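You operate a simulated robot arm through the tools that you are given. There is no shell and no other tool.

You are at the controls of a simulated robot arm. One attempt, no reset.

Task
Put things in order on the top of the press bench. At the end: the spacer with three purple bands is in the shallow drain basket; the blue-band cylinder stands where the blue filter stood; the clear cup with purple rim from the top of the press bench stands where the spacer with three purple bands stood; the blue filter stands where the clear cup with purple rim stood; whatever was shut is shut again. Leave all else as you found it, and nothing knocked over.

The check looks at the end state, three seconds after you hand in, the way a careful person would. Anything else that was tipped, shoved, dropped, spilled or broken makes it a failure.

Robot
A 6-joint arm with a two-finger gripper, fixed in place. Base frame: the origin is on the floor under the middle of its stand, x ahead of it, y to its left, z up; the work surface is at about z = 800. Units: mm, degrees, N and s.
With the tool pointing down near the work surface it reaches from about 100 to 700 mm from the base axis. Its first joint turns from -66.0 to 66.0 degrees. Payload 2.45 kg.
The TCP is the grasp point between the finger pads, 30 mm short of the fingertips. In the tool frame z runs along the fingers and y along their closing line. The gripper opens to 106 mm; its body begins 79 mm behind the TCP.
Orientation is that of the tool frame in the base frame, as [roll, pitch, yaw] about the fixed x, y, z axes, in that order (R = Rz(yaw) Ry(pitch) Rx(roll)). With the fingers straight down and closing along the base's y, the tool's x points along the base's -x, its y along +y and its z along -z.

Tools
- The arm moves only by the tool jog_arm. Its argument "motion" is a list of rows, each a list of 7 numbers: the shift along the tool's x, y, z in mm, then the turn, a rotation vector about the tool's x, y, z in rad, then the gripper command, from -1 (fully open) to 1 (shut), values between in proportion. In form: [[x, y, z, rx, ry, rz, jaw], ...]. A call has 1 to 20 rows; each row is the pose to reach, as a shift and turn from the pose commanded when the call began, along the tool's axes at that moment. A row lasts 0.2 s, in which the tool goes at most 50 mm and 8.6 degrees; a call with a longer step from one row to the next is refused whole, and so is a gripper value outside its range. A pose out of reach is approached as far as the arm can. The call stops where the force on the tool passes 40 N (or 10 N more than at its start, if that is more) or the arm is blocked; 0.2 s more then pass. Each finger travels about 153 mm/s and halts on what it meets, pressing with about 25 N; the grip force reading is that of the motor and also rises with nothing between the fingers. The clock runs only during rows and for 0.2 s after the last one: add rows that repeat a pose to give the fingers time. The reply holds the time, the measured pose of the TCP, the force on the tool along the base axes, the opening and the grip force, in the units named above and with some noise, with the torque about the TCP (base axes, N m) and any sound that the robot's microphone picked up.
- Cameras (640 x 400 px; columns grow to the right, rows downward): "scene" is fixed at [69.5, 443.3, 1385.1]; the picture's right is [-0.45, -0.89, 0.00], its down [-0.66, 0.34, -0.67] and it looks along [0.60, -0.30, -0.74] (base axes); focal length 374 px, centre (320, 200). "wrist" rides on the gripper at [76, -2, -106] in the tool frame; the picture's right is [0.02, 1.00, 0.00], its down [-0.78, 0.02, -0.62] and it looks along [-0.62, 0.01, 0.78] (tool axes); focal length 247 px, centre (320, 200). There is no depth. A picture from a camera that has moved, and an enlarged one, comes with that camera's place and axes in the base frame and with its lens.
- get_image(camera): a new picture of that camera. It takes no simulated time.
- inspect(camera, box): a new picture of the part [left, top, right, bottom] of that camera's present view, enlarged. It takes no simulated time.
- close_job(): hands the job in; it is judged then, once.

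Nothing tells you positions but the pictures and the camera data. Unless the task says otherwise, let go and move clear before handing in.

The tools are called after "Emit:" by a JSON object that holds its "op" and its "data". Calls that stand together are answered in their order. jog_arm: Moves the arm, as the interface text tells. Its arguments: {"type":"object","properties":{"motion":{"type":"array","items":{"type":"array","items":{"type":"number"}}}},"required":["motion"]} The other tools are called the same way: get_image (camera) takes a picture; inspect (camera, box) takes an enlarged picture of a part of a camera's view; close_job () hands the job in.

At the start:

```text
time_s: 0.0
tcp_pos: [345.9, 266.5, 1100.3]
tool_rot: [180.0, 0.2, -179.8]
wrist_force: [-0.1, -0.3, 0.0]
wrist_torque: [0.01, 0.01, 0.03]
width: 106.0
finger_force: 0.0
```

scene: 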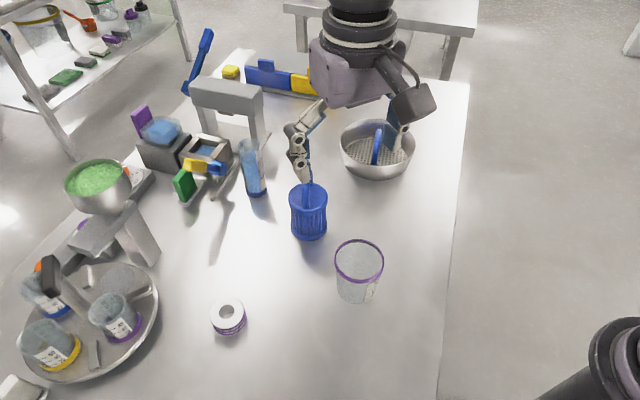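
wrist: 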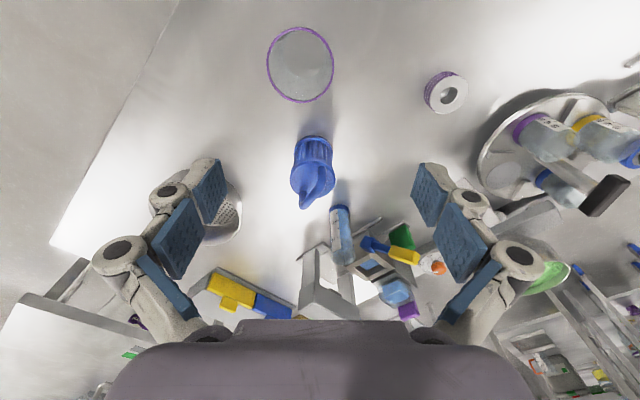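

I see a bench with a blue filter, a clear purple-rim cup, a small purple-banded spacer, a mesh drain basket (seemingly with a blue thing inside) and a blue tall cylinder near a press. I will look closer before moving.

Emit:
{"op": "inspect", "data": {"camera": "scene", "box": [120, 20, 320, 220]}}

Emit:
{"op": "inspect", "data": {"camera": "scene", "box": [280, 80, 480, 320]}}

Emit:
{"op": "inspect", "data": {"camera": "scene", "box": [0, 140, 260, 400]}}

Emit:
{"op": "inspect", "data": {"camera": "wrist", "box": [180, 120, 480, 320]}}

```text
2.00 times, centred on (220, 120) of scene
camera zoom: at [69.5, 443.3, 1385.1], right [-0.45, -0.89, 0.0], down [-0.66, 0.34, -0.67], along [0.6, -0.3, -0.74], focal length 748 px, centre (520, 360)
```

zoom: 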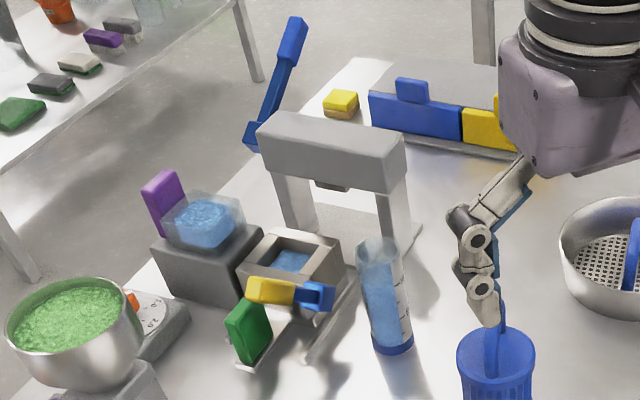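

```text
1.67 times, centred on (380, 200) of scene
camera zoom: at [69.5, 443.3, 1385.1], right [-0.45, -0.89, 0.0], down [-0.66, 0.34, -0.67], along [0.6, -0.3, -0.74], focal length 623 px, centre (220, 200)
```

zoom: 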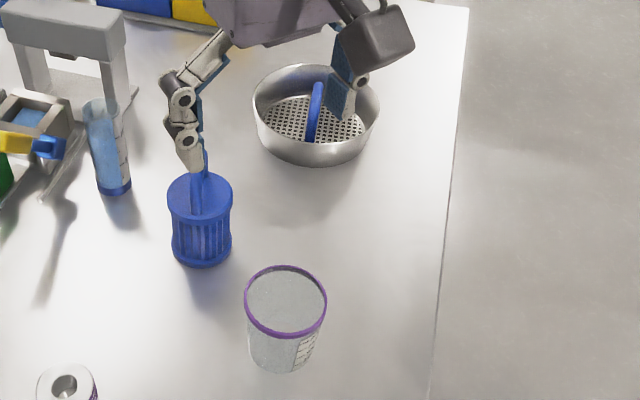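

```text
1.54 times, centred on (130, 270) of scene
camera zoom: at [69.5, 443.3, 1385.1], right [-0.45, -0.89, 0.0], down [-0.66, 0.34, -0.67], along [0.6, -0.3, -0.74], focal length 575 px, centre (612, 92)
```

zoom: 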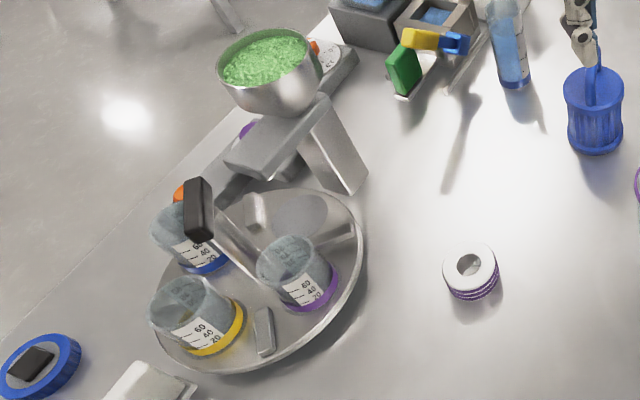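

```text
2.00 times, centred on (330, 220) of wrist
camera zoom: at [268.7, 265.8, 1207.8], right [-0.02, 1.0, 0.0], down [0.78, 0.02, 0.62], along [0.62, 0.02, -0.78], focal length 494 px, centre (300, 160)
```

zoom: 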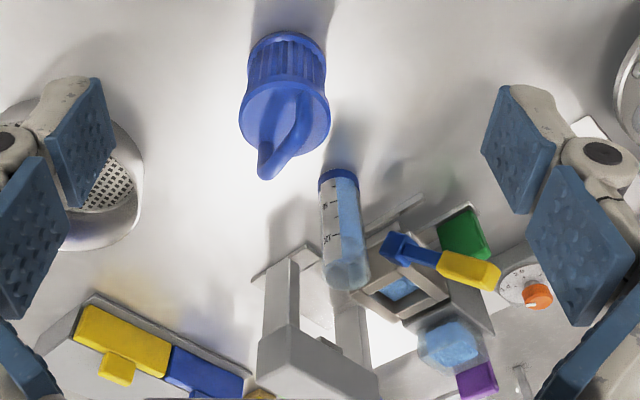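

The layout seems clear: spacer near (360, 460), cup near (321, 248), filter near (480, 260), cylinder near (620, 316), basket near (605, 25). I'll inspect details further before moving.

Emit:
{"op": "inspect", "data": {"camera": "scene", "box": [335, 100, 425, 190]}}

Emit:
{"op": "inspect", "data": {"camera": "scene", "box": [270, 140, 350, 250]}}

Emit:
{"op": "inspect", "data": {"camera": "scene", "box": [190, 120, 290, 210]}}

Emit:
{"op": "inspect", "data": {"camera": "scene", "box": [310, 220, 410, 320]}}

Emit:
{"op": "inspect", "data": {"camera": "scene", "box": [190, 280, 270, 350]}}

```text
4.44 times, centred on (380, 145) of scene
camera zoom: at [69.5, 443.3, 1385.1], right [-0.45, -0.89, 0.0], down [-0.66, 0.34, -0.67], along [0.6, -0.3, -0.74], focal length 1661 px, centre (53, 444)
```

zoom: 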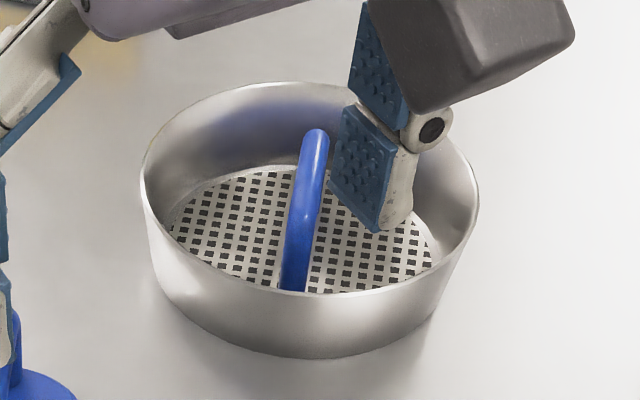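

```text
3.64 times, centred on (310, 195) of scene
camera zoom: at [69.5, 443.3, 1385.1], right [-0.45, -0.89, 0.0], down [-0.66, 0.34, -0.67], along [0.6, -0.3, -0.74], focal length 1359 px, centre (356, 218)
```

zoom: 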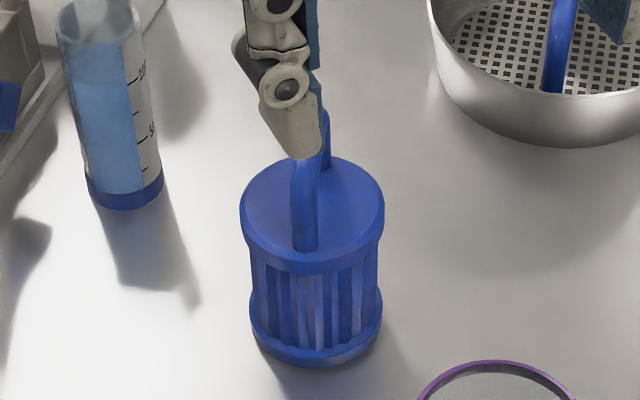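

```text
4.44 times, centred on (240, 165) of scene
camera zoom: at [69.5, 443.3, 1385.1], right [-0.45, -0.89, 0.0], down [-0.66, 0.34, -0.67], along [0.6, -0.3, -0.74], focal length 1661 px, centre (676, 356)
```

zoom: 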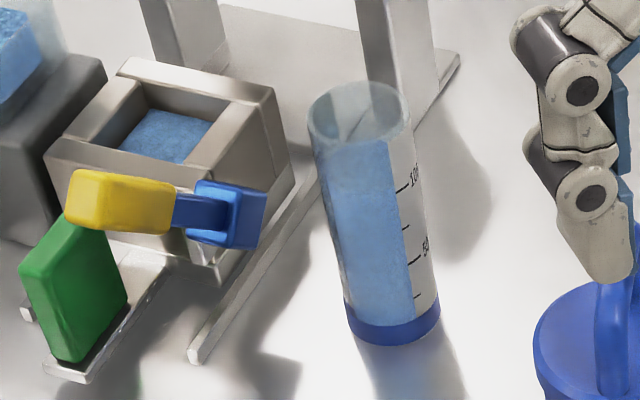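

```text
4.00 times, centred on (360, 270) of scene
camera zoom: at [69.5, 443.3, 1385.1], right [-0.45, -0.89, 0.0], down [-0.66, 0.34, -0.67], along [0.6, -0.3, -0.74], focal length 1495 px, centre (160, -80)
```

zoom: 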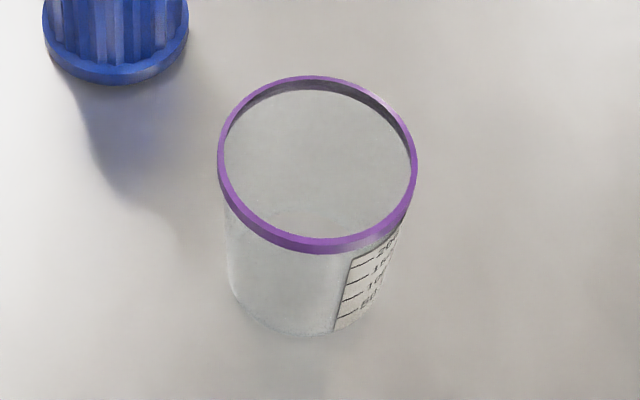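

```text
5.71 times, centred on (230, 315) of scene
camera zoom: at [69.5, 443.3, 1385.1], right [-0.45, -0.89, 0.0], down [-0.66, 0.34, -0.67], along [0.6, -0.3, -0.74], focal length 2136 px, centre (834, -457)
```

zoom: 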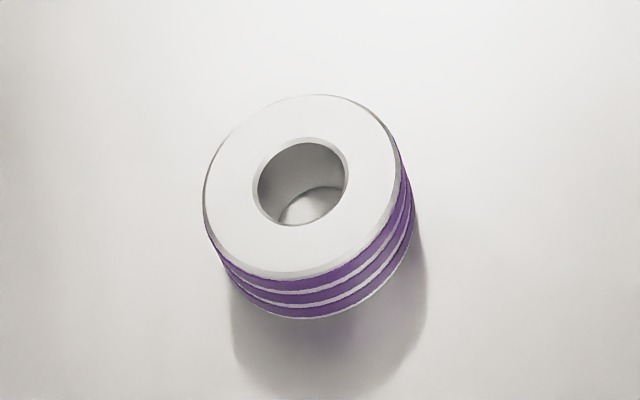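

Nothing needs opening so far as I can tell; the basket has a blue handle standing across its middle. I'll move the arm over toward the basket, high up, to look at it with the wrist camera.

Emit:
{"op": "jog_arm", "data": {"motion": [[-10, -45, -5, 0, 0, 0, -1], [-20, -90, -10, 0, 0, 0, -1], [-30, -135, -15, 0, 0, 0, -1], [-40, -180, -20, 0, 0, 0, -1], [-50, -225, -25, 0, 0, 0, -1], [-54, -240, -25, 0, 0, 0, -1]]}}

Emit:
{"op": "get_image", "data": {"camera": "wrist"}}

Emit:
{"op": "get_image", "data": {"camera": "scene"}}

```text
time_s: 1.4
tcp_pos: [401.7, 27.3, 1127.4]
tool_rot: [179.9, 0.1, -179.9]
wrist_force: [-0.6, -0.8, 0.3]
wrist_torque: [0.01, 0.01, -0.01]
width: 105.9
finger_force: 0.1
```

```text
taken
camera wrist: at [323.7, 26.3, 1233.7], right [-0.02, 1.0, 0.0], down [0.78, 0.02, 0.62], along [0.62, 0.02, -0.78], focal length 247 px, centre (320, 200)
```

wrist: 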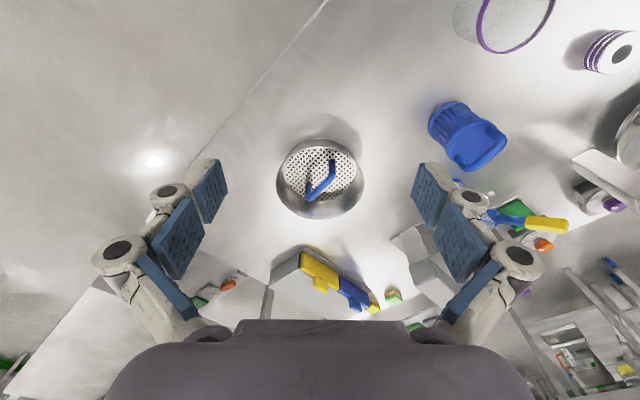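

```text
taken
```

scene: 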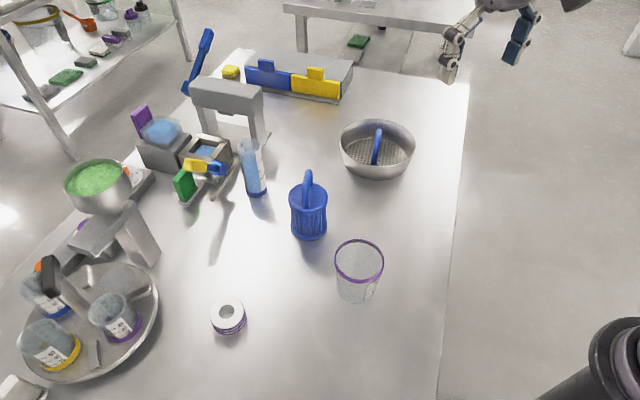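

Emit:
{"op": "inspect", "data": {"camera": "wrist", "box": [260, 120, 380, 240]}}

Emit:
{"op": "inspect", "data": {"camera": "scene", "box": [330, 105, 430, 195]}}

Emit:
{"op": "inspect", "data": {"camera": "scene", "box": [270, 160, 350, 250]}}

Emit:
{"op": "inspect", "data": {"camera": "wrist", "box": [380, 80, 540, 200]}}

Emit:
{"op": "inspect", "data": {"camera": "scene", "box": [130, 50, 290, 210]}}

```text
3.33 times, centred on (320, 180) of wrist
camera zoom: at [323.7, 26.3, 1233.7], right [-0.02, 1.0, 0.0], down [0.78, 0.02, 0.62], along [0.62, 0.02, -0.78], focal length 823 px, centre (320, 267)
```

zoom: 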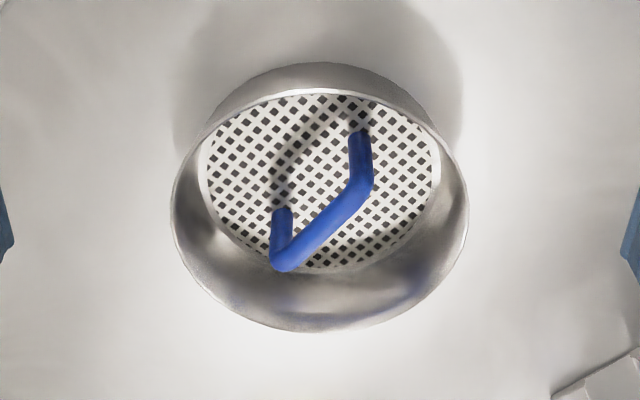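

```text
4.44 times, centred on (380, 150) of scene
camera zoom: at [69.6, 443.3, 1385.1], right [-0.45, -0.89, 0.0], down [-0.66, 0.34, -0.67], along [0.6, -0.3, -0.74], focal length 1661 px, centre (53, 422)
```

zoom: 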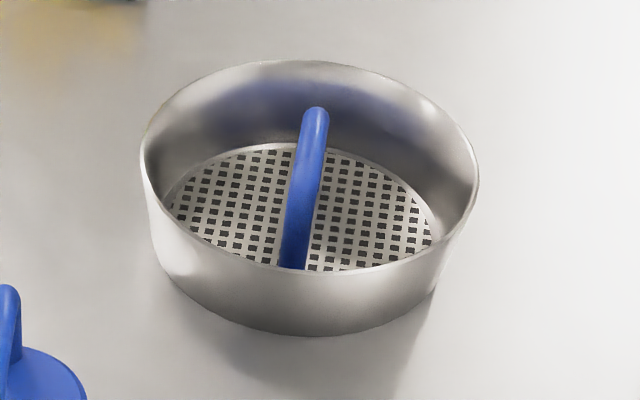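

```text
4.44 times, centred on (310, 205) of scene
camera zoom: at [69.6, 443.3, 1385.1], right [-0.45, -0.89, 0.0], down [-0.66, 0.34, -0.67], along [0.6, -0.3, -0.74], focal length 1661 px, centre (364, 178)
```

zoom: 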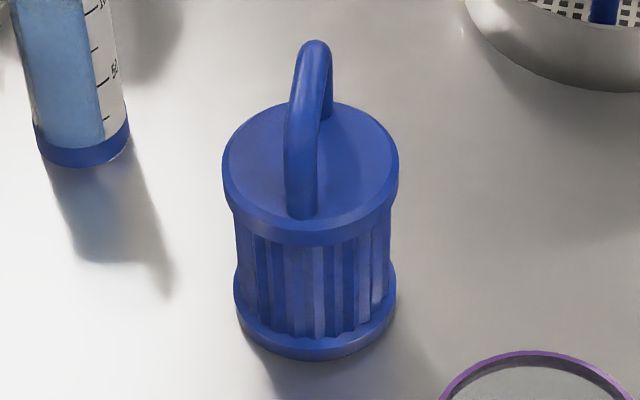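

```text
3.33 times, centred on (460, 140) of wrist
camera zoom: at [323.7, 26.3, 1233.7], right [-0.02, 1.0, 0.0], down [0.78, 0.02, 0.62], along [0.62, 0.02, -0.78], focal length 823 px, centre (-147, 400)
```

zoom: 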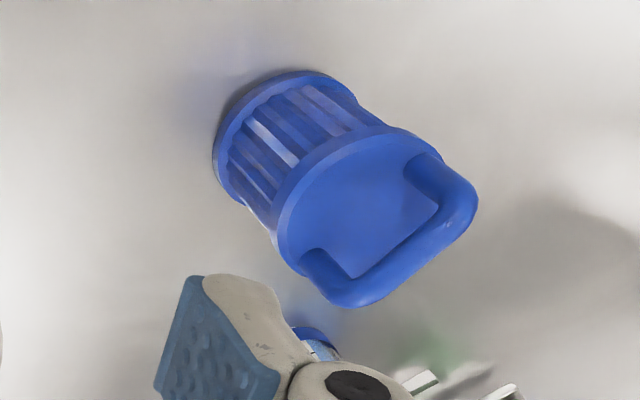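

```text
2.50 times, centred on (210, 130) of scene
camera zoom: at [69.6, 443.3, 1385.1], right [-0.45, -0.89, 0.0], down [-0.66, 0.34, -0.67], along [0.6, -0.3, -0.74], focal length 934 px, centre (595, 375)
```

zoom: 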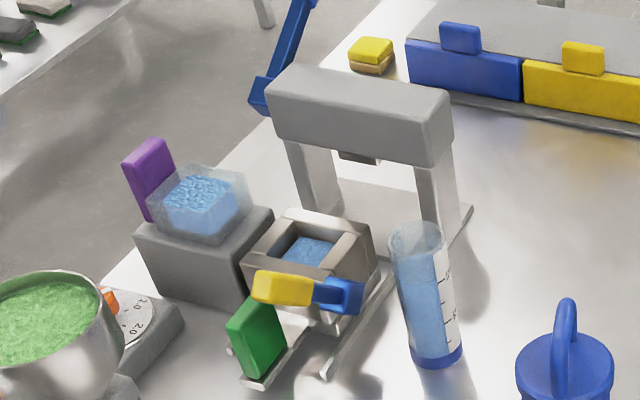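

The basket holds an arch handle running from about (564, 58) to (620, 12), so I'd set the spacer on the mesh on its near side, around (570, 8). Next I fly to a viewing point above the spacer.

Emit:
{"op": "jog_arm", "data": {"motion": [[4, 43, 0, 0, 0, 0, -1], [8, 86, 0, 0, 0, 0, -1], [12, 129, 0, 0, 0, 0, -1], [16, 172, 0, 0, 0, 0, -1], [20, 215, 0, 0, 0, 0, -1], [24, 258, 10, 0, 0, 0, -1], [28, 301, 30, 0, 0, 0, -1], [32, 344, 50, 0, 0, 0, -1], [36, 387, 70, 0, 0, 0, -1], [40, 430, 90, 0, 0, 0, -1], [40, 433, 127, 0, 0, 0, -1]]}}

Emit:
{"op": "get_image", "data": {"camera": "wrist"}}

Emit:
{"op": "get_image", "data": {"camera": "scene"}}

```text
time_s: 3.8
tcp_pos: [361.1, 460.3, 999.2]
tool_rot: [179.9, 0.0, 179.9]
wrist_force: [0.0, -0.3, 0.3]
wrist_torque: [0.0, 0.02, 0.0]
width: 105.6
finger_force: 0.1
```

```text
taken
camera wrist: at [282.9, 459.2, 1106.1], right [-0.02, 1.0, 0.0], down [0.78, 0.02, 0.62], along [0.62, 0.02, -0.78], focal length 247 px, centre (320, 200)
```

wrist: 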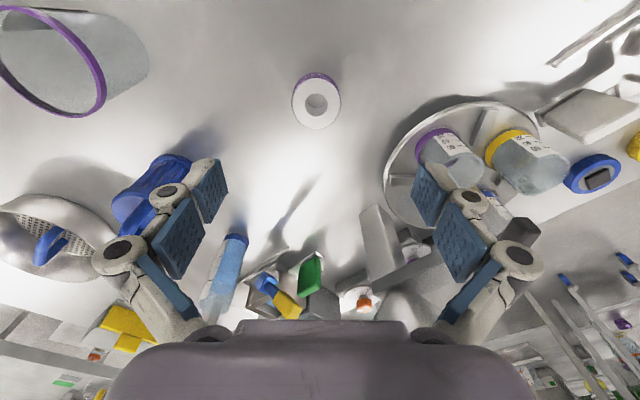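

```text
taken
```

scene: 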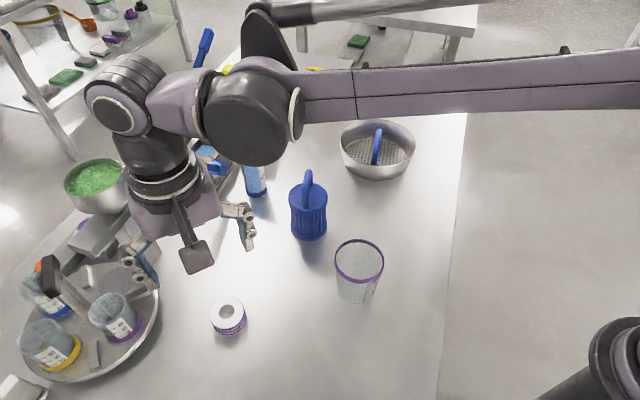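

The spacer appears almost straight ahead of the tool, slightly beyond. I'll zoom to refine its centre and height.

Emit:
{"op": "inspect", "data": {"camera": "wrist", "box": [280, 60, 360, 140]}}

Emit:
{"op": "inspect", "data": {"camera": "scene", "box": [200, 290, 260, 345]}}

```text
5.00 times, centred on (320, 100) of wrist
camera zoom: at [282.9, 459.2, 1106.1], right [-0.02, 1.0, 0.0], down [0.78, 0.02, 0.62], along [0.62, 0.02, -0.78], focal length 1235 px, centre (320, 700)
```

zoom: 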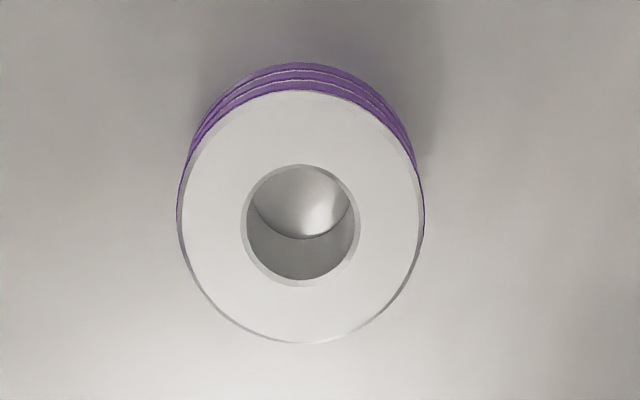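

```text
7.27 times, centred on (230, 318) of scene
camera zoom: at [69.5, 443.3, 1385.1], right [-0.45, -0.89, 0.0], down [-0.66, 0.34, -0.67], along [0.6, -0.3, -0.74], focal length 2718 px, centre (974, -654)
```

zoom: 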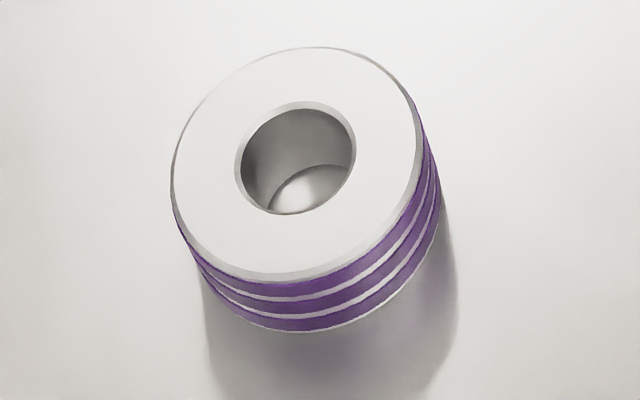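

The spacer's centre works out to about (370, 458), about 54 mm across and 28 mm tall. I descend partway and verify alignment.

Emit:
{"op": "jog_arm", "data": {"motion": [[-5, -1, 30, 0, 0, 0, -1], [-10, -2, 60, 0, 0, 0, -1], [-10, -2, 90, 0, 0, 0, -1], [-10, -2, 110, 0, 0, 0, -1], [-10, -2, 110, 0, 0, 0, -1]]}}

Emit:
{"op": "get_image", "data": {"camera": "wrist"}}

Emit:
{"op": "get_image", "data": {"camera": "scene"}}

```text
time_s: 5.0
tcp_pos: [370.6, 458.7, 888.0]
tool_rot: [179.9, 0.1, 180.0]
wrist_force: [0.0, 0.6, 0.4]
wrist_torque: [0.04, 0.01, -0.02]
width: 105.8
finger_force: 0.0
```

```text
taken
camera wrist: at [292.4, 458.1, 996.0], right [-0.02, 1.0, 0.0], down [0.78, 0.02, 0.62], along [0.62, 0.02, -0.78], focal length 247 px, centre (320, 200)
```

wrist: 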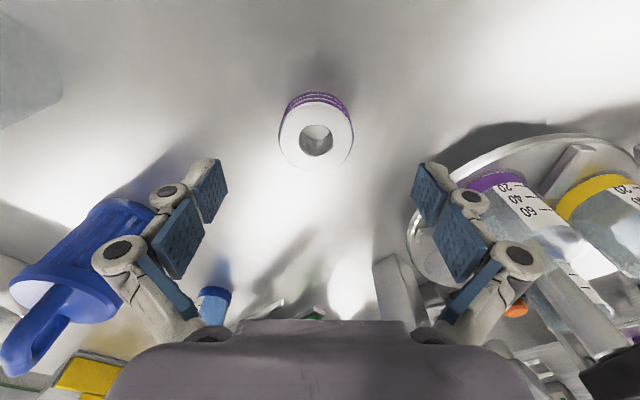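

```text
taken
```

scene: 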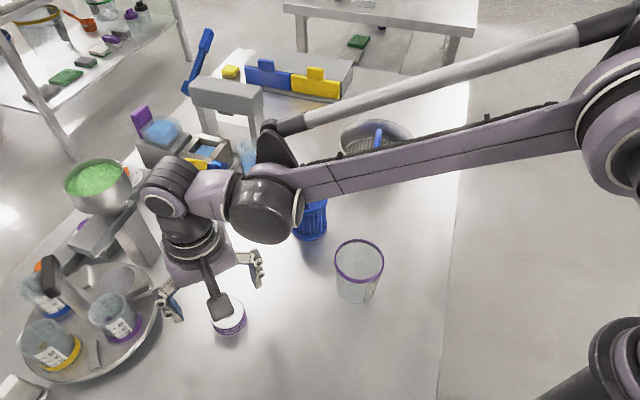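

The spacer is centred between the fingers. I'll narrow the jaws a bit, go down about 50 mm and close on it.

Emit:
{"op": "jog_arm", "data": {"motion": [[0, 0, 0, 0, 0, 0, -0.4], [0, 0, 20, 0, 0, 0, -0.4], [0, 0, 38, 0, 0, 0, -0.4], [0, 0, 49, 0, 0, 0, -0.4], [0, 0, 49, 0, 0, 0, -0.4]]}}

Emit:
{"op": "get_image", "data": {"camera": "wrist"}}

Emit:
{"op": "inspect", "data": {"camera": "scene", "box": [150, 240, 290, 370]}}

```text
time_s: 6.2
tcp_pos: [371.5, 458.1, 839.8]
tool_rot: [180.0, 0.1, -179.8]
wrist_force: [0.1, 0.1, 0.2]
wrist_torque: [-0.03, -0.01, 0.05]
width: 74.1
finger_force: 0.0
```

```text
taken
camera wrist: at [293.6, 457.5, 947.6], right [-0.02, 1.0, 0.0], down [0.78, 0.02, 0.62], along [0.62, 0.02, -0.78], focal length 247 px, centre (320, 200)
```

wrist: 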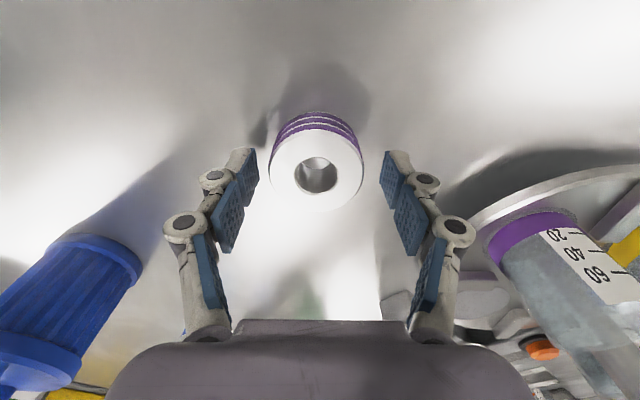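

```text
3.08 times, centred on (220, 305) of scene
camera zoom: at [69.5, 443.3, 1385.1], right [-0.45, -0.89, 0.0], down [-0.66, 0.34, -0.67], along [0.6, -0.3, -0.74], focal length 1150 px, centre (628, -123)
```

zoom: 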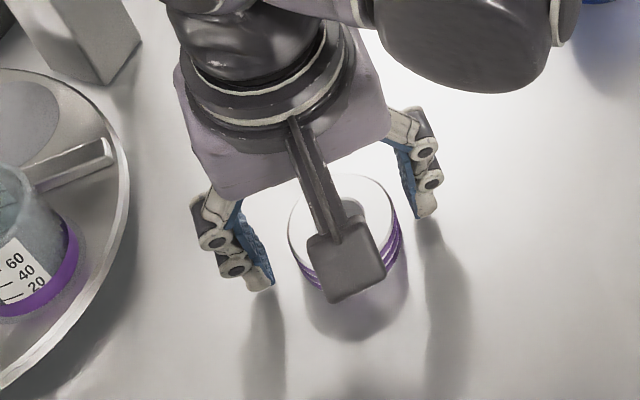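

Fingers straddle the spacer with good clearance. Closing and lifting slightly.

Emit:
{"op": "jog_arm", "data": {"motion": [[0, 0, 0, 0, 0, 0, 0.3], [0, 0, 0, 0, 0, 0, 1], [0, 0, 0, 0, 0, 0, 1], [0, 0, 0, 0, 0, 0, 1]]}}

Emit:
{"op": "get_image", "data": {"camera": "wrist"}}

```text
time_s: 7.2
tcp_pos: [371.5, 458.2, 841.4]
tool_rot: [180.0, 0.2, -179.9]
wrist_force: [0.8, 0.0, 5.2]
wrist_torque: [-0.16, -0.02, 0.07]
width: 52.1
finger_force: 25.0
```

```text
taken
camera wrist: at [293.6, 457.5, 948.0], right [-0.02, 1.0, 0.0], down [0.78, 0.02, 0.62], along [0.62, 0.02, -0.78], focal length 247 px, centre (320, 200)
```

wrist: 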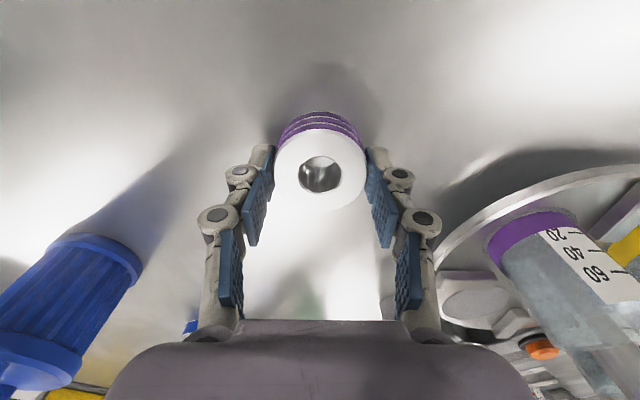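

Gripped at 52 mm. Lifting a little to confirm the hold.

Emit:
{"op": "jog_arm", "data": {"motion": [[0, 0, -10, 0, 0, 0, 1], [0, 0, -30, 0, 0, 0, 1], [0, 0, -60, 0, 0, 0, 1], [0, 0, -60, 0, 0, 0, 1]]}}

Emit:
{"op": "get_image", "data": {"camera": "wrist"}}

Emit:
{"op": "inspect", "data": {"camera": "scene", "box": [150, 240, 290, 370]}}

```text
time_s: 8.2
tcp_pos: [371.3, 458.9, 899.5]
tool_rot: [179.9, 0.1, -179.8]
wrist_force: [-0.5, 0.5, -1.5]
wrist_torque: [0.0, 0.0, 0.0]
width: 52.3
finger_force: 25.0
```

```text
taken
camera wrist: at [292.7, 458.5, 1007.2], right [-0.02, 1.0, 0.0], down [0.78, 0.02, 0.62], along [0.62, 0.02, -0.78], focal length 247 px, centre (320, 200)
```

wrist: 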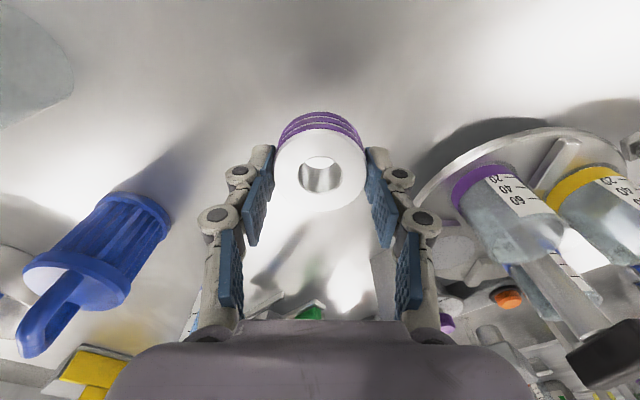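

```text
3.08 times, centred on (220, 305) of scene
camera zoom: at [69.6, 443.3, 1385.1], right [-0.45, -0.89, 0.0], down [-0.66, 0.34, -0.67], along [0.6, -0.3, -0.74], focal length 1150 px, centre (628, -123)
```

zoom: 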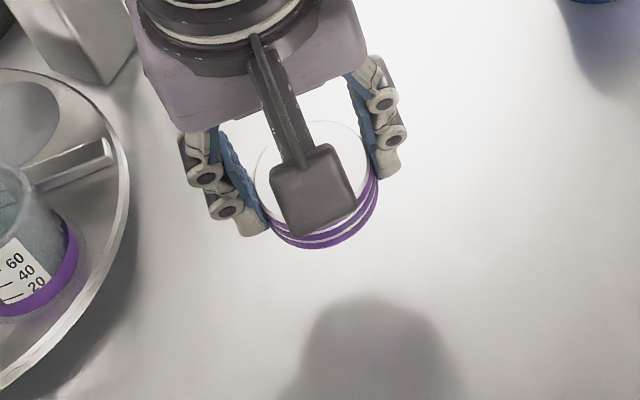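

The spacer is held securely, about 150 g, its bottom roughly 40 mm below the TCP. I'll lift, cross over to the basket while turning the gripper 50° so its fingers line up along the handle, and check from above.

Emit:
{"op": "jog_arm", "data": {"motion": [[0, 0, -45, 0, 0, 0, 1], [0, 0, -90, 0, 0, 0, 1], [0, 0, -140, 0, 0, 0, 1], [-18, -41, -140, 0, 0, -0.08, 1], [-36, -82, -140, 0, 0, -0.16, 1], [-54, -123, -140, 0, 0, -0.24, 1], [-72, -164, -140, 0, 0, -0.32, 1], [-90, -205, -140, 0, 0, -0.4, 1], [-108, -246, -140, 0, 0, -0.48, 1], [-126, -287, -140, 0, 0, -0.56, 1], [-144, -328, -140, 0, 0, -0.64, 1], [-162, -369, -140, 0, 0, -0.72, 1], [-180, -410, -140, 0, 0, -0.8, 1], [-198.4, -450.8, -140, 0, 0, -0.873, 1], [-198.4, -450.8, -110, 0, 0, -0.873, 1], [-198.4, -450.8, -110, 0, 0, -0.873, 1]]}}

Emit:
{"op": "get_image", "data": {"camera": "wrist"}}

Emit:
{"op": "inspect", "data": {"camera": "scene", "box": [300, 60, 460, 200]}}

```text
time_s: 11.6
tcp_pos: [568.0, 5.3, 1010.8]
tool_rot: [180.0, 0.1, -130.0]
wrist_force: [-0.3, -0.2, -1.2]
wrist_torque: [0.02, -0.02, 0.04]
width: 52.5
finger_force: 25.0
```

```text
taken
camera wrist: at [520.2, -53.1, 1117.7], right [-0.78, 0.62, 0.0], down [0.49, 0.61, 0.62], along [0.39, 0.49, -0.78], focal length 247 px, centre (320, 200)
```

wrist: 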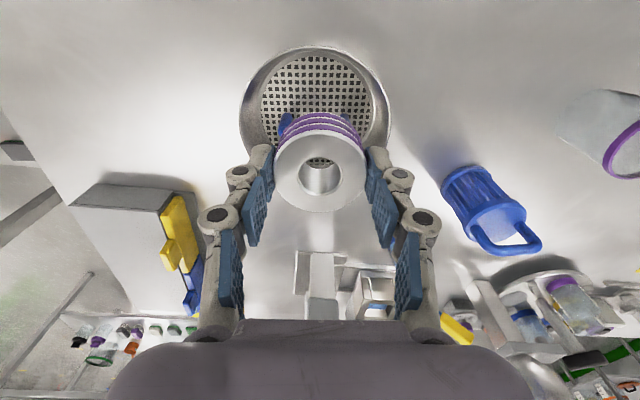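

```text
2.86 times, centred on (380, 130) of scene
camera zoom: at [69.6, 443.3, 1385.1], right [-0.45, -0.89, 0.0], down [-0.66, 0.34, -0.67], along [0.6, -0.3, -0.74], focal length 1068 px, centre (149, 400)
```

zoom: 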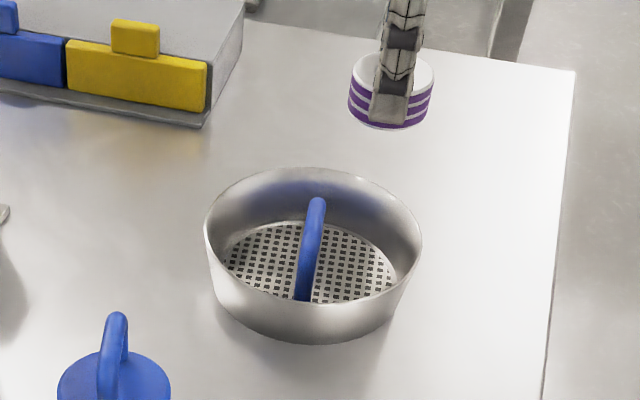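

The tool is over the near half of the basket. I'll zoom to check handle versus spacer alignment before lowering.

Emit:
{"op": "inspect", "data": {"camera": "wrist", "box": [230, 30, 410, 220]}}

Emit:
{"op": "inspect", "data": {"camera": "scene", "box": [340, 100, 430, 190]}}

```text
2.11 times, centred on (320, 125) of wrist
camera zoom: at [520.2, -53.1, 1117.7], right [-0.78, 0.62, 0.0], down [0.49, 0.61, 0.62], along [0.39, 0.49, -0.78], focal length 520 px, centre (320, 358)
```

zoom: 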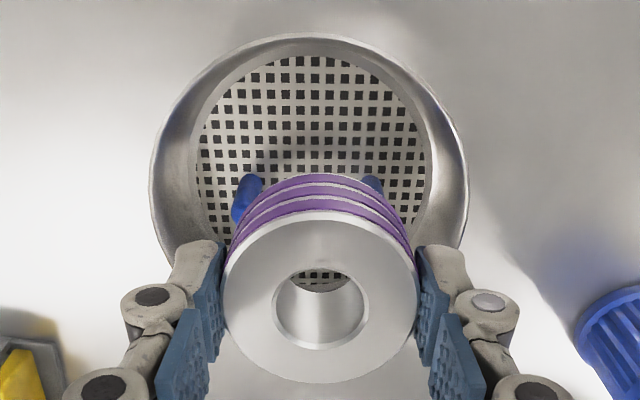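

```text
4.44 times, centred on (385, 145) of scene
camera zoom: at [69.6, 443.3, 1385.1], right [-0.45, -0.89, 0.0], down [-0.66, 0.34, -0.67], along [0.6, -0.3, -0.74], focal length 1661 px, centre (31, 444)
```

zoom: 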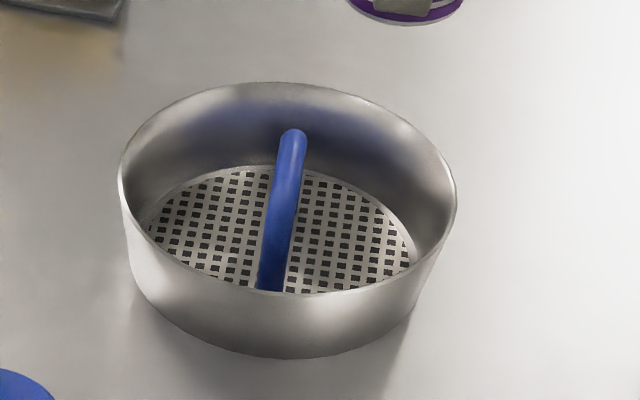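

Alignment is good with a few millimetres' correction. I'll shift slightly and lower the spacer into the basket to just above the mesh.

Emit:
{"op": "jog_arm", "data": {"motion": [[-3, -4, 0, 0, 0, 0, 1], [-3, -4, 30, 0, 0, 0, 1], [-3, -4, 60, 0, 0, 0, 1], [-3, -4, 90, 0, 0, 0, 1], [-3, -4, 115, 0, 0, 0, 1], [-3, -4, 115, 0, 0, 0, 1]]}}

Emit:
{"op": "get_image", "data": {"camera": "wrist"}}

Emit:
{"op": "inspect", "data": {"camera": "scene", "box": [330, 90, 430, 190]}}

```text
time_s: 13.0
tcp_pos: [573.5, 6.6, 894.5]
tool_rot: [-179.9, 0.2, -129.9]
wrist_force: [-0.5, -1.0, -1.4]
wrist_torque: [0.0, -0.02, -0.01]
width: 52.5
finger_force: 25.3
```

```text
taken
camera wrist: at [525.4, -51.9, 1001.7], right [-0.78, 0.62, 0.0], down [0.49, 0.61, 0.62], along [0.39, 0.49, -0.78], focal length 247 px, centre (320, 200)
```

wrist: 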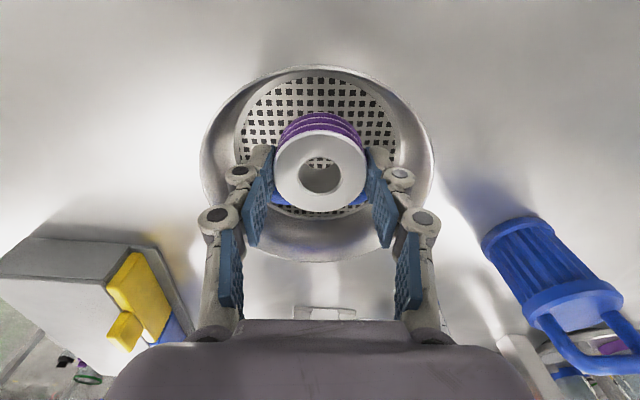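

```text
4.00 times, centred on (380, 140) of scene
camera zoom: at [69.6, 443.3, 1385.1], right [-0.45, -0.89, 0.0], down [-0.66, 0.34, -0.67], along [0.6, -0.3, -0.74], focal length 1495 px, centre (80, 440)
```

zoom: 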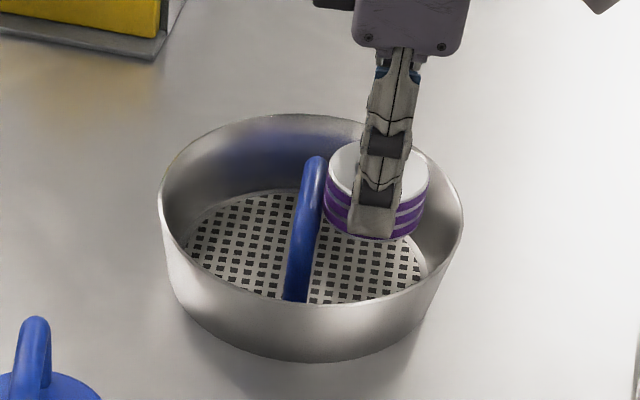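

The spacer sits slightly close to the handle, so I'll nudge it 3.5 mm away and lower it to just above the mesh.

Emit:
{"op": "jog_arm", "data": {"motion": [[3.5, 0, 0, 0, 0, 0, 1], [3.5, 0, 15, 0, 0, 0, 1], [3.5, 0, 30, 0, 0, 0, 1], [3.5, 0, 40, 0, 0, 0, 1], [3.5, 0, 40, 0, 0, 0, 1]]}}

Emit:
{"op": "get_image", "data": {"camera": "wrist"}}

Emit:
{"op": "inspect", "data": {"camera": "scene", "box": [330, 90, 430, 190]}}

```text
time_s: 14.2
tcp_pos: [571.1, 4.4, 854.6]
tool_rot: [179.9, 0.1, -129.8]
wrist_force: [0.0, -0.6, -1.6]
wrist_torque: [-0.02, -0.02, -0.02]
width: 52.4
finger_force: 25.1
```

```text
taken
camera wrist: at [523.1, -53.4, 960.8], right [-0.78, 0.62, 0.0], down [0.49, 0.61, 0.62], along [0.39, 0.49, -0.78], focal length 247 px, centre (320, 200)
```

wrist: 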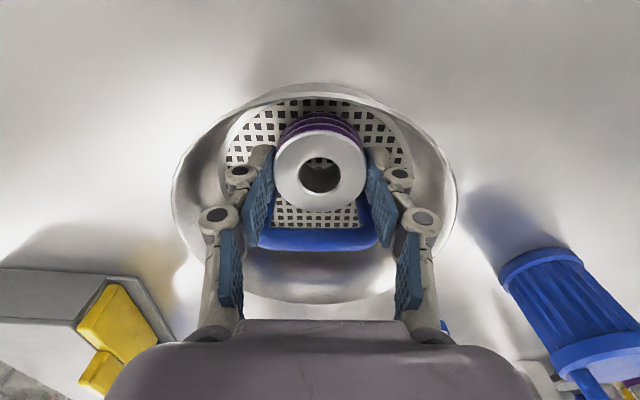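

```text
4.00 times, centred on (380, 140) of scene
camera zoom: at [69.6, 443.3, 1385.1], right [-0.45, -0.89, 0.0], down [-0.66, 0.34, -0.67], along [0.6, -0.3, -0.74], focal length 1495 px, centre (80, 440)
```

zoom: 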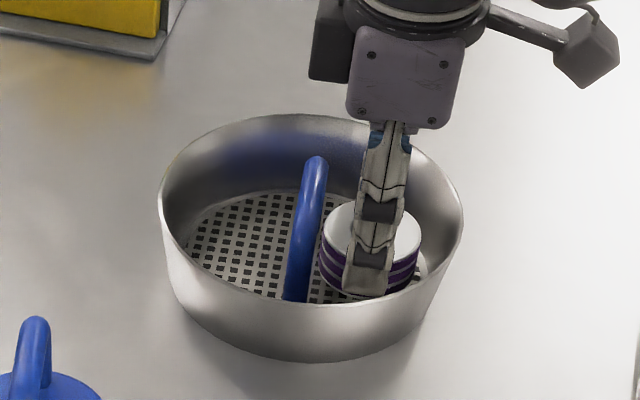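

Spacer clears the handle and the wall. Lowering gently the last millimetres, watching force.

Emit:
{"op": "jog_arm", "data": {"motion": [[0, 0, 2, 0, 0, 0, 1], [0, 0, 4, 0, 0, 0, 1], [0, 0, 6, 0, 0, 0, 1], [0, 0, 6, 0, 0, 0, 1]]}}

```text
time_s: 15.2
tcp_pos: [571.8, 5.4, 848.6]
tool_rot: [-180.0, 0.1, -129.9]
wrist_force: [-0.5, -0.2, -2.2]
wrist_torque: [-0.01, 0.01, 0.0]
width: 52.3
finger_force: 25.1
```

Emit:
{"op": "jog_arm", "data": {"motion": [[0, 0, 1, 0, 0, 0, 1], [0, 0, 2, 0, 0, 0, 1], [0, 0, 3, 0, 0, 0, 1], [0, 0, 3, 0, 0, 0, 1]]}}

Emit:
{"op": "inspect", "data": {"camera": "scene", "box": [350, 110, 420, 180]}}

```text
time_s: 16.2
tcp_pos: [571.3, 3.9, 845.3]
tool_rot: [179.9, 0.1, -129.9]
wrist_force: [0.4, -0.1, -1.9]
wrist_torque: [-0.01, 0.04, -0.01]
width: 52.3
finger_force: 24.8
```

```text
5.71 times, centred on (385, 145) of scene
camera zoom: at [69.6, 443.3, 1385.1], right [-0.45, -0.89, 0.0], down [-0.66, 0.34, -0.67], along [0.6, -0.3, -0.74], focal length 2136 px, centre (-51, 514)
```

zoom: 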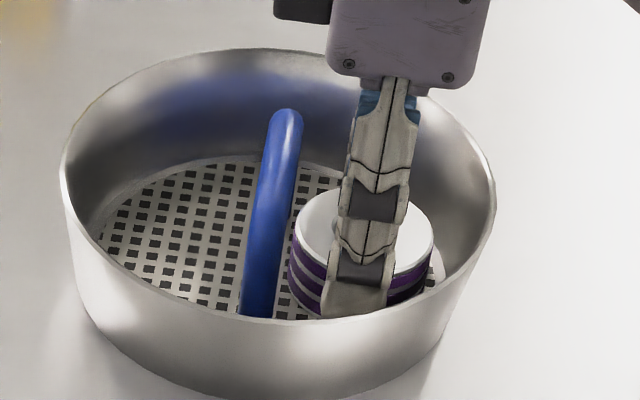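

No contact yet; a few more millimetres down.

Emit:
{"op": "jog_arm", "data": {"motion": [[0, 0, 0.7, 0, 0, 0, 1], [0, 0, 1.4, 0, 0, 0, 1], [0, 0, 2, 0, 0, 0, 1], [0, 0, 2, 0, 0, 0, 1]]}}

```text
time_s: 17.2
tcp_pos: [573.6, 4.1, 843.1]
tool_rot: [180.0, 0.2, -129.9]
wrist_force: [-0.8, 1.6, 17.5]
wrist_torque: [0.08, 0.05, -0.04]
width: 52.5
finger_force: 24.7
```

Contact with the mesh at z ≈ 843. I'll ease up 0.5 mm, then open only slightly (fingers are close to the wall) and lift straight out.

Emit:
{"op": "jog_arm", "data": {"motion": [[0, 0, -0.6, 0, 0, 0, 1], [0, 0, -0.6, 0, 0, 0, -0.02], [0, 0, -0.6, 0, 0, 0, -0.12], [0, 0, -0.6, 0, 0, 0, -0.12]]}}

Emit:
{"op": "get_image", "data": {"camera": "wrist"}}

Emit:
{"op": "inspect", "data": {"camera": "scene", "box": [350, 110, 420, 180]}}

```text
time_s: 18.2
tcp_pos: [572.2, 5.1, 843.0]
tool_rot: [-179.9, 0.1, -130.0]
wrist_force: [0.2, 0.9, 0.1]
wrist_torque: [0.0, 0.01, 0.0]
width: 59.4
finger_force: 0.0
```

```text
taken
camera wrist: at [523.3, -54.6, 950.8], right [-0.78, 0.62, 0.0], down [0.49, 0.61, 0.62], along [0.39, 0.49, -0.78], focal length 247 px, centre (320, 200)
```

wrist: 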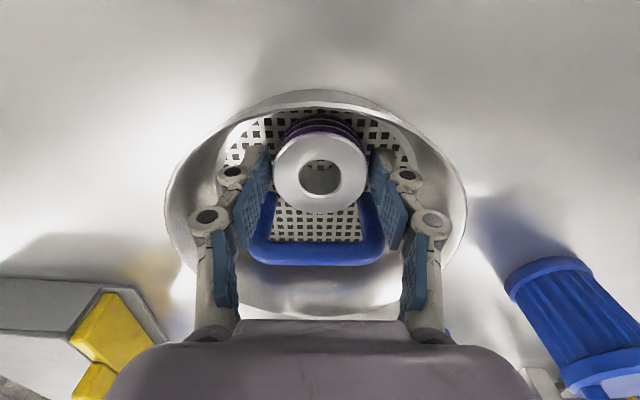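

```text
5.71 times, centred on (385, 145) of scene
camera zoom: at [69.5, 443.3, 1385.1], right [-0.45, -0.89, 0.0], down [-0.66, 0.34, -0.67], along [0.6, -0.3, -0.74], focal length 2136 px, centre (-51, 514)
```

zoom: 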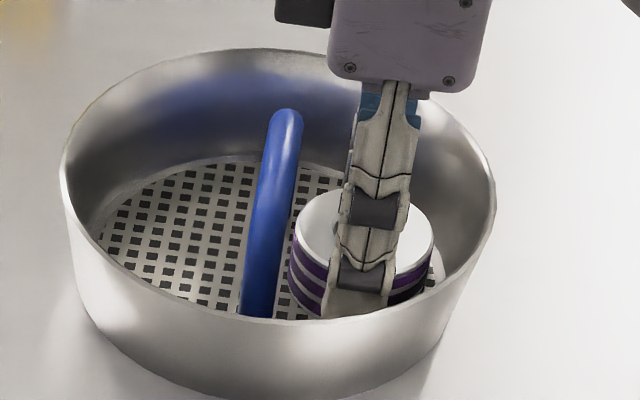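

Released; the spacer rests on the mesh. Lifting straight up.

Emit:
{"op": "jog_arm", "data": {"motion": [[0, 0, -8, 0, 0, 0, -0.12], [0, 0, -25, 0, 0, 0, -0.12], [0, 0, -50, 0, 0, 0, -0.12], [0, 0, -90, 0, 0, 0, -0.12], [0, 0, -135, 0, 0, 0, -0.12], [0, 0, -180, 0, 0, 0, -0.12]]}}

Emit:
{"op": "get_image", "data": {"camera": "wrist"}}

Emit:
{"op": "inspect", "data": {"camera": "scene", "box": [340, 100, 430, 190]}}

```text
time_s: 19.6
tcp_pos: [569.4, 1.9, 1027.2]
tool_rot: [180.0, 0.1, -129.9]
wrist_force: [-0.8, -0.2, 0.4]
wrist_torque: [-0.05, -0.01, -0.02]
width: 59.4
finger_force: 0.0
```

```text
taken
camera wrist: at [521.4, -56.1, 1134.6], right [-0.78, 0.62, 0.0], down [0.49, 0.61, 0.62], along [0.39, 0.49, -0.78], focal length 247 px, centre (320, 200)
```

wrist: 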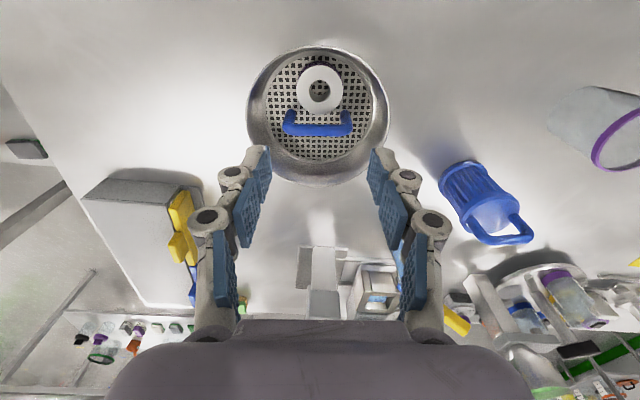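

```text
4.44 times, centred on (385, 145) of scene
camera zoom: at [69.5, 443.3, 1385.1], right [-0.45, -0.89, 0.0], down [-0.66, 0.34, -0.67], along [0.6, -0.3, -0.74], focal length 1661 px, centre (31, 444)
```

zoom: 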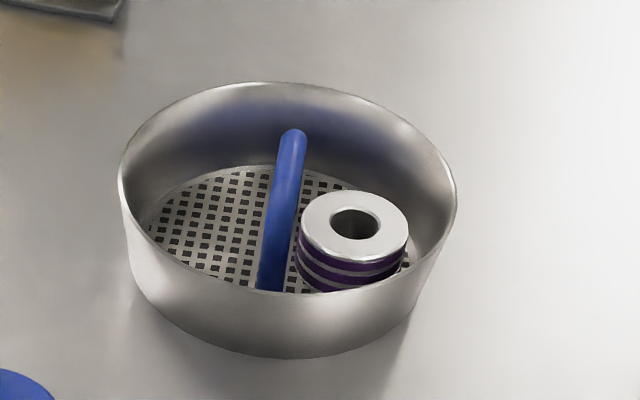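

The spacer lies flat in the basket. Now I go to view the purple-rim cup, turning the gripper back.

Emit:
{"op": "jog_arm", "data": {"motion": [[-1, 41, -20, 0, 0, 0.097, -0.5], [-2, 83, -26, 0, 0, 0.194, -1], [-3, 124, -26, 0, 0, 0.291, -1], [-4, 166, -26, 0, 0, 0.388, -1], [-5, 207, -26, 0, 0, 0.485, -1], [-6, 249, -26, 0, 0, 0.582, -1], [-7, 290, -26, 0, 0, 0.679, -1], [-8, 332, -26, 0, 0, 0.776, -1], [-9, 373, -26, 0, 0, 0.873, -1], [-9, 373, -26, 0, 0, 0.873, -1]]}}

Emit:
{"op": "get_image", "data": {"camera": "wrist"}}

Emit:
{"op": "get_image", "data": {"camera": "scene"}}

```text
time_s: 21.8
tcp_pos: [290.3, 251.1, 1049.4]
tool_rot: [180.0, 0.1, -179.9]
wrist_force: [0.6, 0.2, 0.1]
wrist_torque: [0.01, 0.0, 0.0]
width: 106.1
finger_force: 0.0
```

```text
taken
camera wrist: at [212.0, 249.5, 1158.1], right [-0.02, 1.0, 0.0], down [0.78, 0.02, 0.62], along [0.62, 0.01, -0.78], focal length 247 px, centre (320, 200)
```

wrist: 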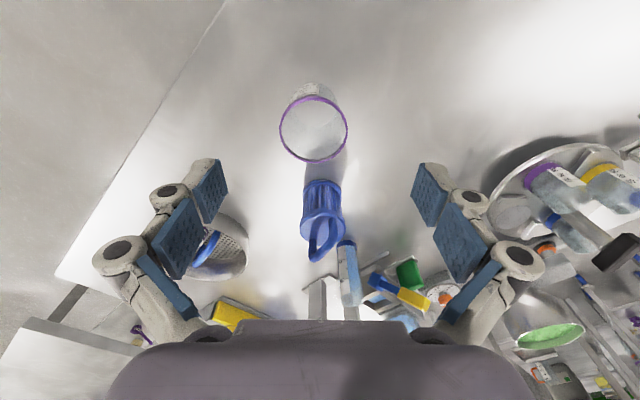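

```text
taken
```

scene: 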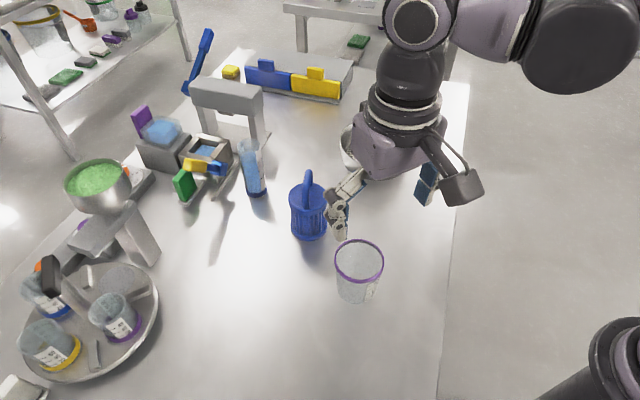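

Emit:
{"op": "inspect", "data": {"camera": "wrist", "box": [250, 60, 370, 280]}}

Emit:
{"op": "inspect", "data": {"camera": "wrist", "box": [265, 70, 365, 170]}}

Emit:
{"op": "inspect", "data": {"camera": "scene", "box": [315, 225, 400, 315]}}

```text
1.82 times, centred on (310, 170) of wrist
camera zoom: at [212.0, 249.5, 1158.1], right [-0.02, 1.0, 0.0], down [0.78, 0.02, 0.62], along [0.62, 0.01, -0.78], focal length 449 px, centre (338, 254)
```

zoom: 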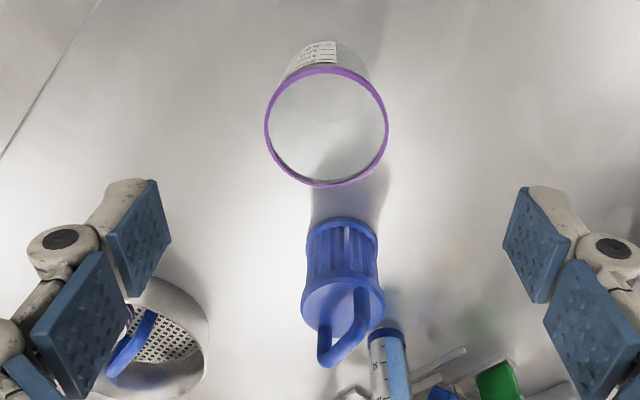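

```text
4.00 times, centred on (315, 120) of wrist
camera zoom: at [212.0, 249.5, 1158.1], right [-0.02, 1.0, 0.0], down [0.78, 0.02, 0.62], along [0.62, 0.01, -0.78], focal length 988 px, centre (340, 520)
```

zoom: 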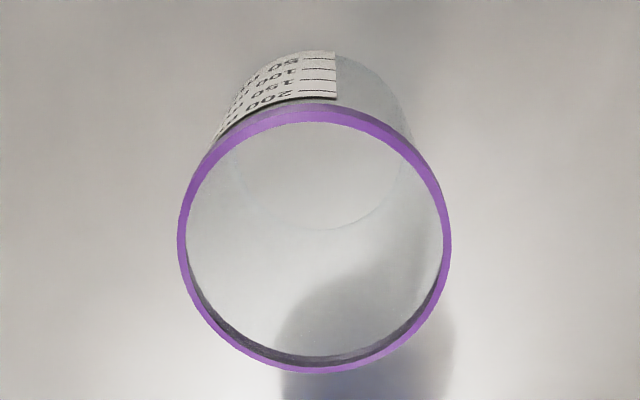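

```text
4.44 times, centred on (358, 270) of scene
camera zoom: at [69.5, 443.3, 1385.1], right [-0.45, -0.89, 0.0], down [-0.66, 0.34, -0.67], along [0.6, -0.3, -0.74], focal length 1661 px, centre (153, -111)
```

zoom: 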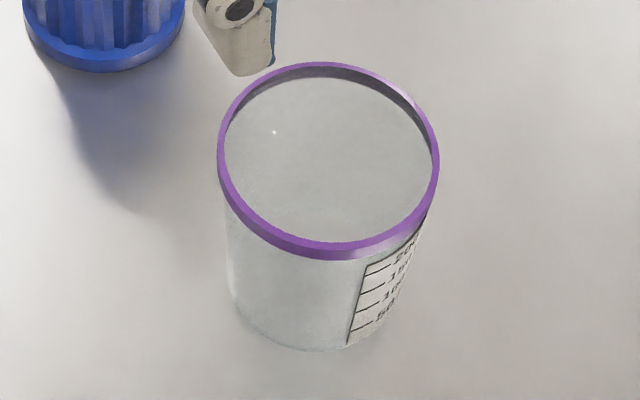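

The cup appears centred near (325, 246), rim at about z = 893 and about 76 mm across; I'll treat it as if it may hold liquid. Moving above it and checking alignment.

Emit:
{"op": "jog_arm", "data": {"motion": [[-18, -2, 20, 0, 0, 0, -1], [-35, -5, 45, 0, 0, 0, -1], [-35, -5, 70, 0, 0, 0, -1], [-35, -5, 85, 0, 0, 0, -1], [-35, -5, 85, 0, 0, 0, -1]]}}

Emit:
{"op": "get_image", "data": {"camera": "wrist"}}

Emit:
{"op": "inspect", "data": {"camera": "scene", "box": [260, 140, 460, 320]}}

```text
time_s: 23.0
tcp_pos: [325.7, 244.9, 964.3]
tool_rot: [179.9, 0.1, -179.9]
wrist_force: [-0.4, 0.0, -0.4]
wrist_torque: [0.0, -0.02, 0.01]
width: 105.8
finger_force: 0.0
```

```text
taken
camera wrist: at [248.6, 243.5, 1071.6], right [-0.02, 1.0, 0.0], down [0.78, 0.02, 0.62], along [0.62, 0.02, -0.78], focal length 247 px, centre (320, 200)
```

wrist: 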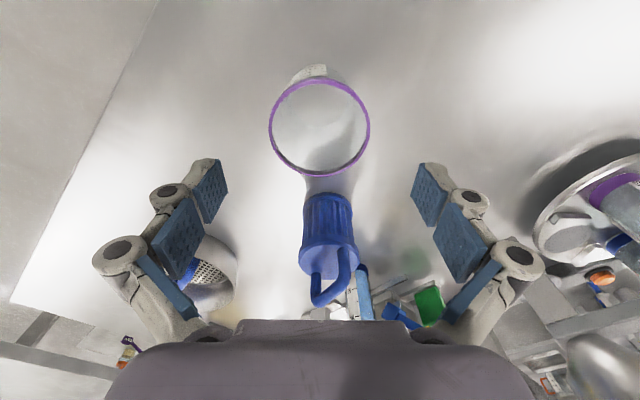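

```text
2.22 times, centred on (360, 230) of scene
camera zoom: at [69.5, 443.3, 1385.1], right [-0.45, -0.89, 0.0], down [-0.66, 0.34, -0.67], along [0.6, -0.3, -0.74], focal length 831 px, centre (231, 133)
```

zoom: 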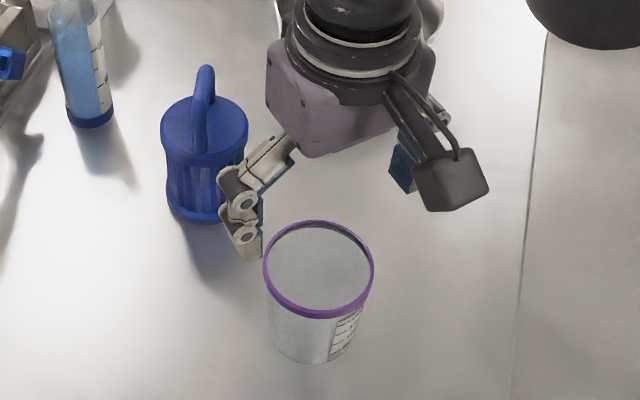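

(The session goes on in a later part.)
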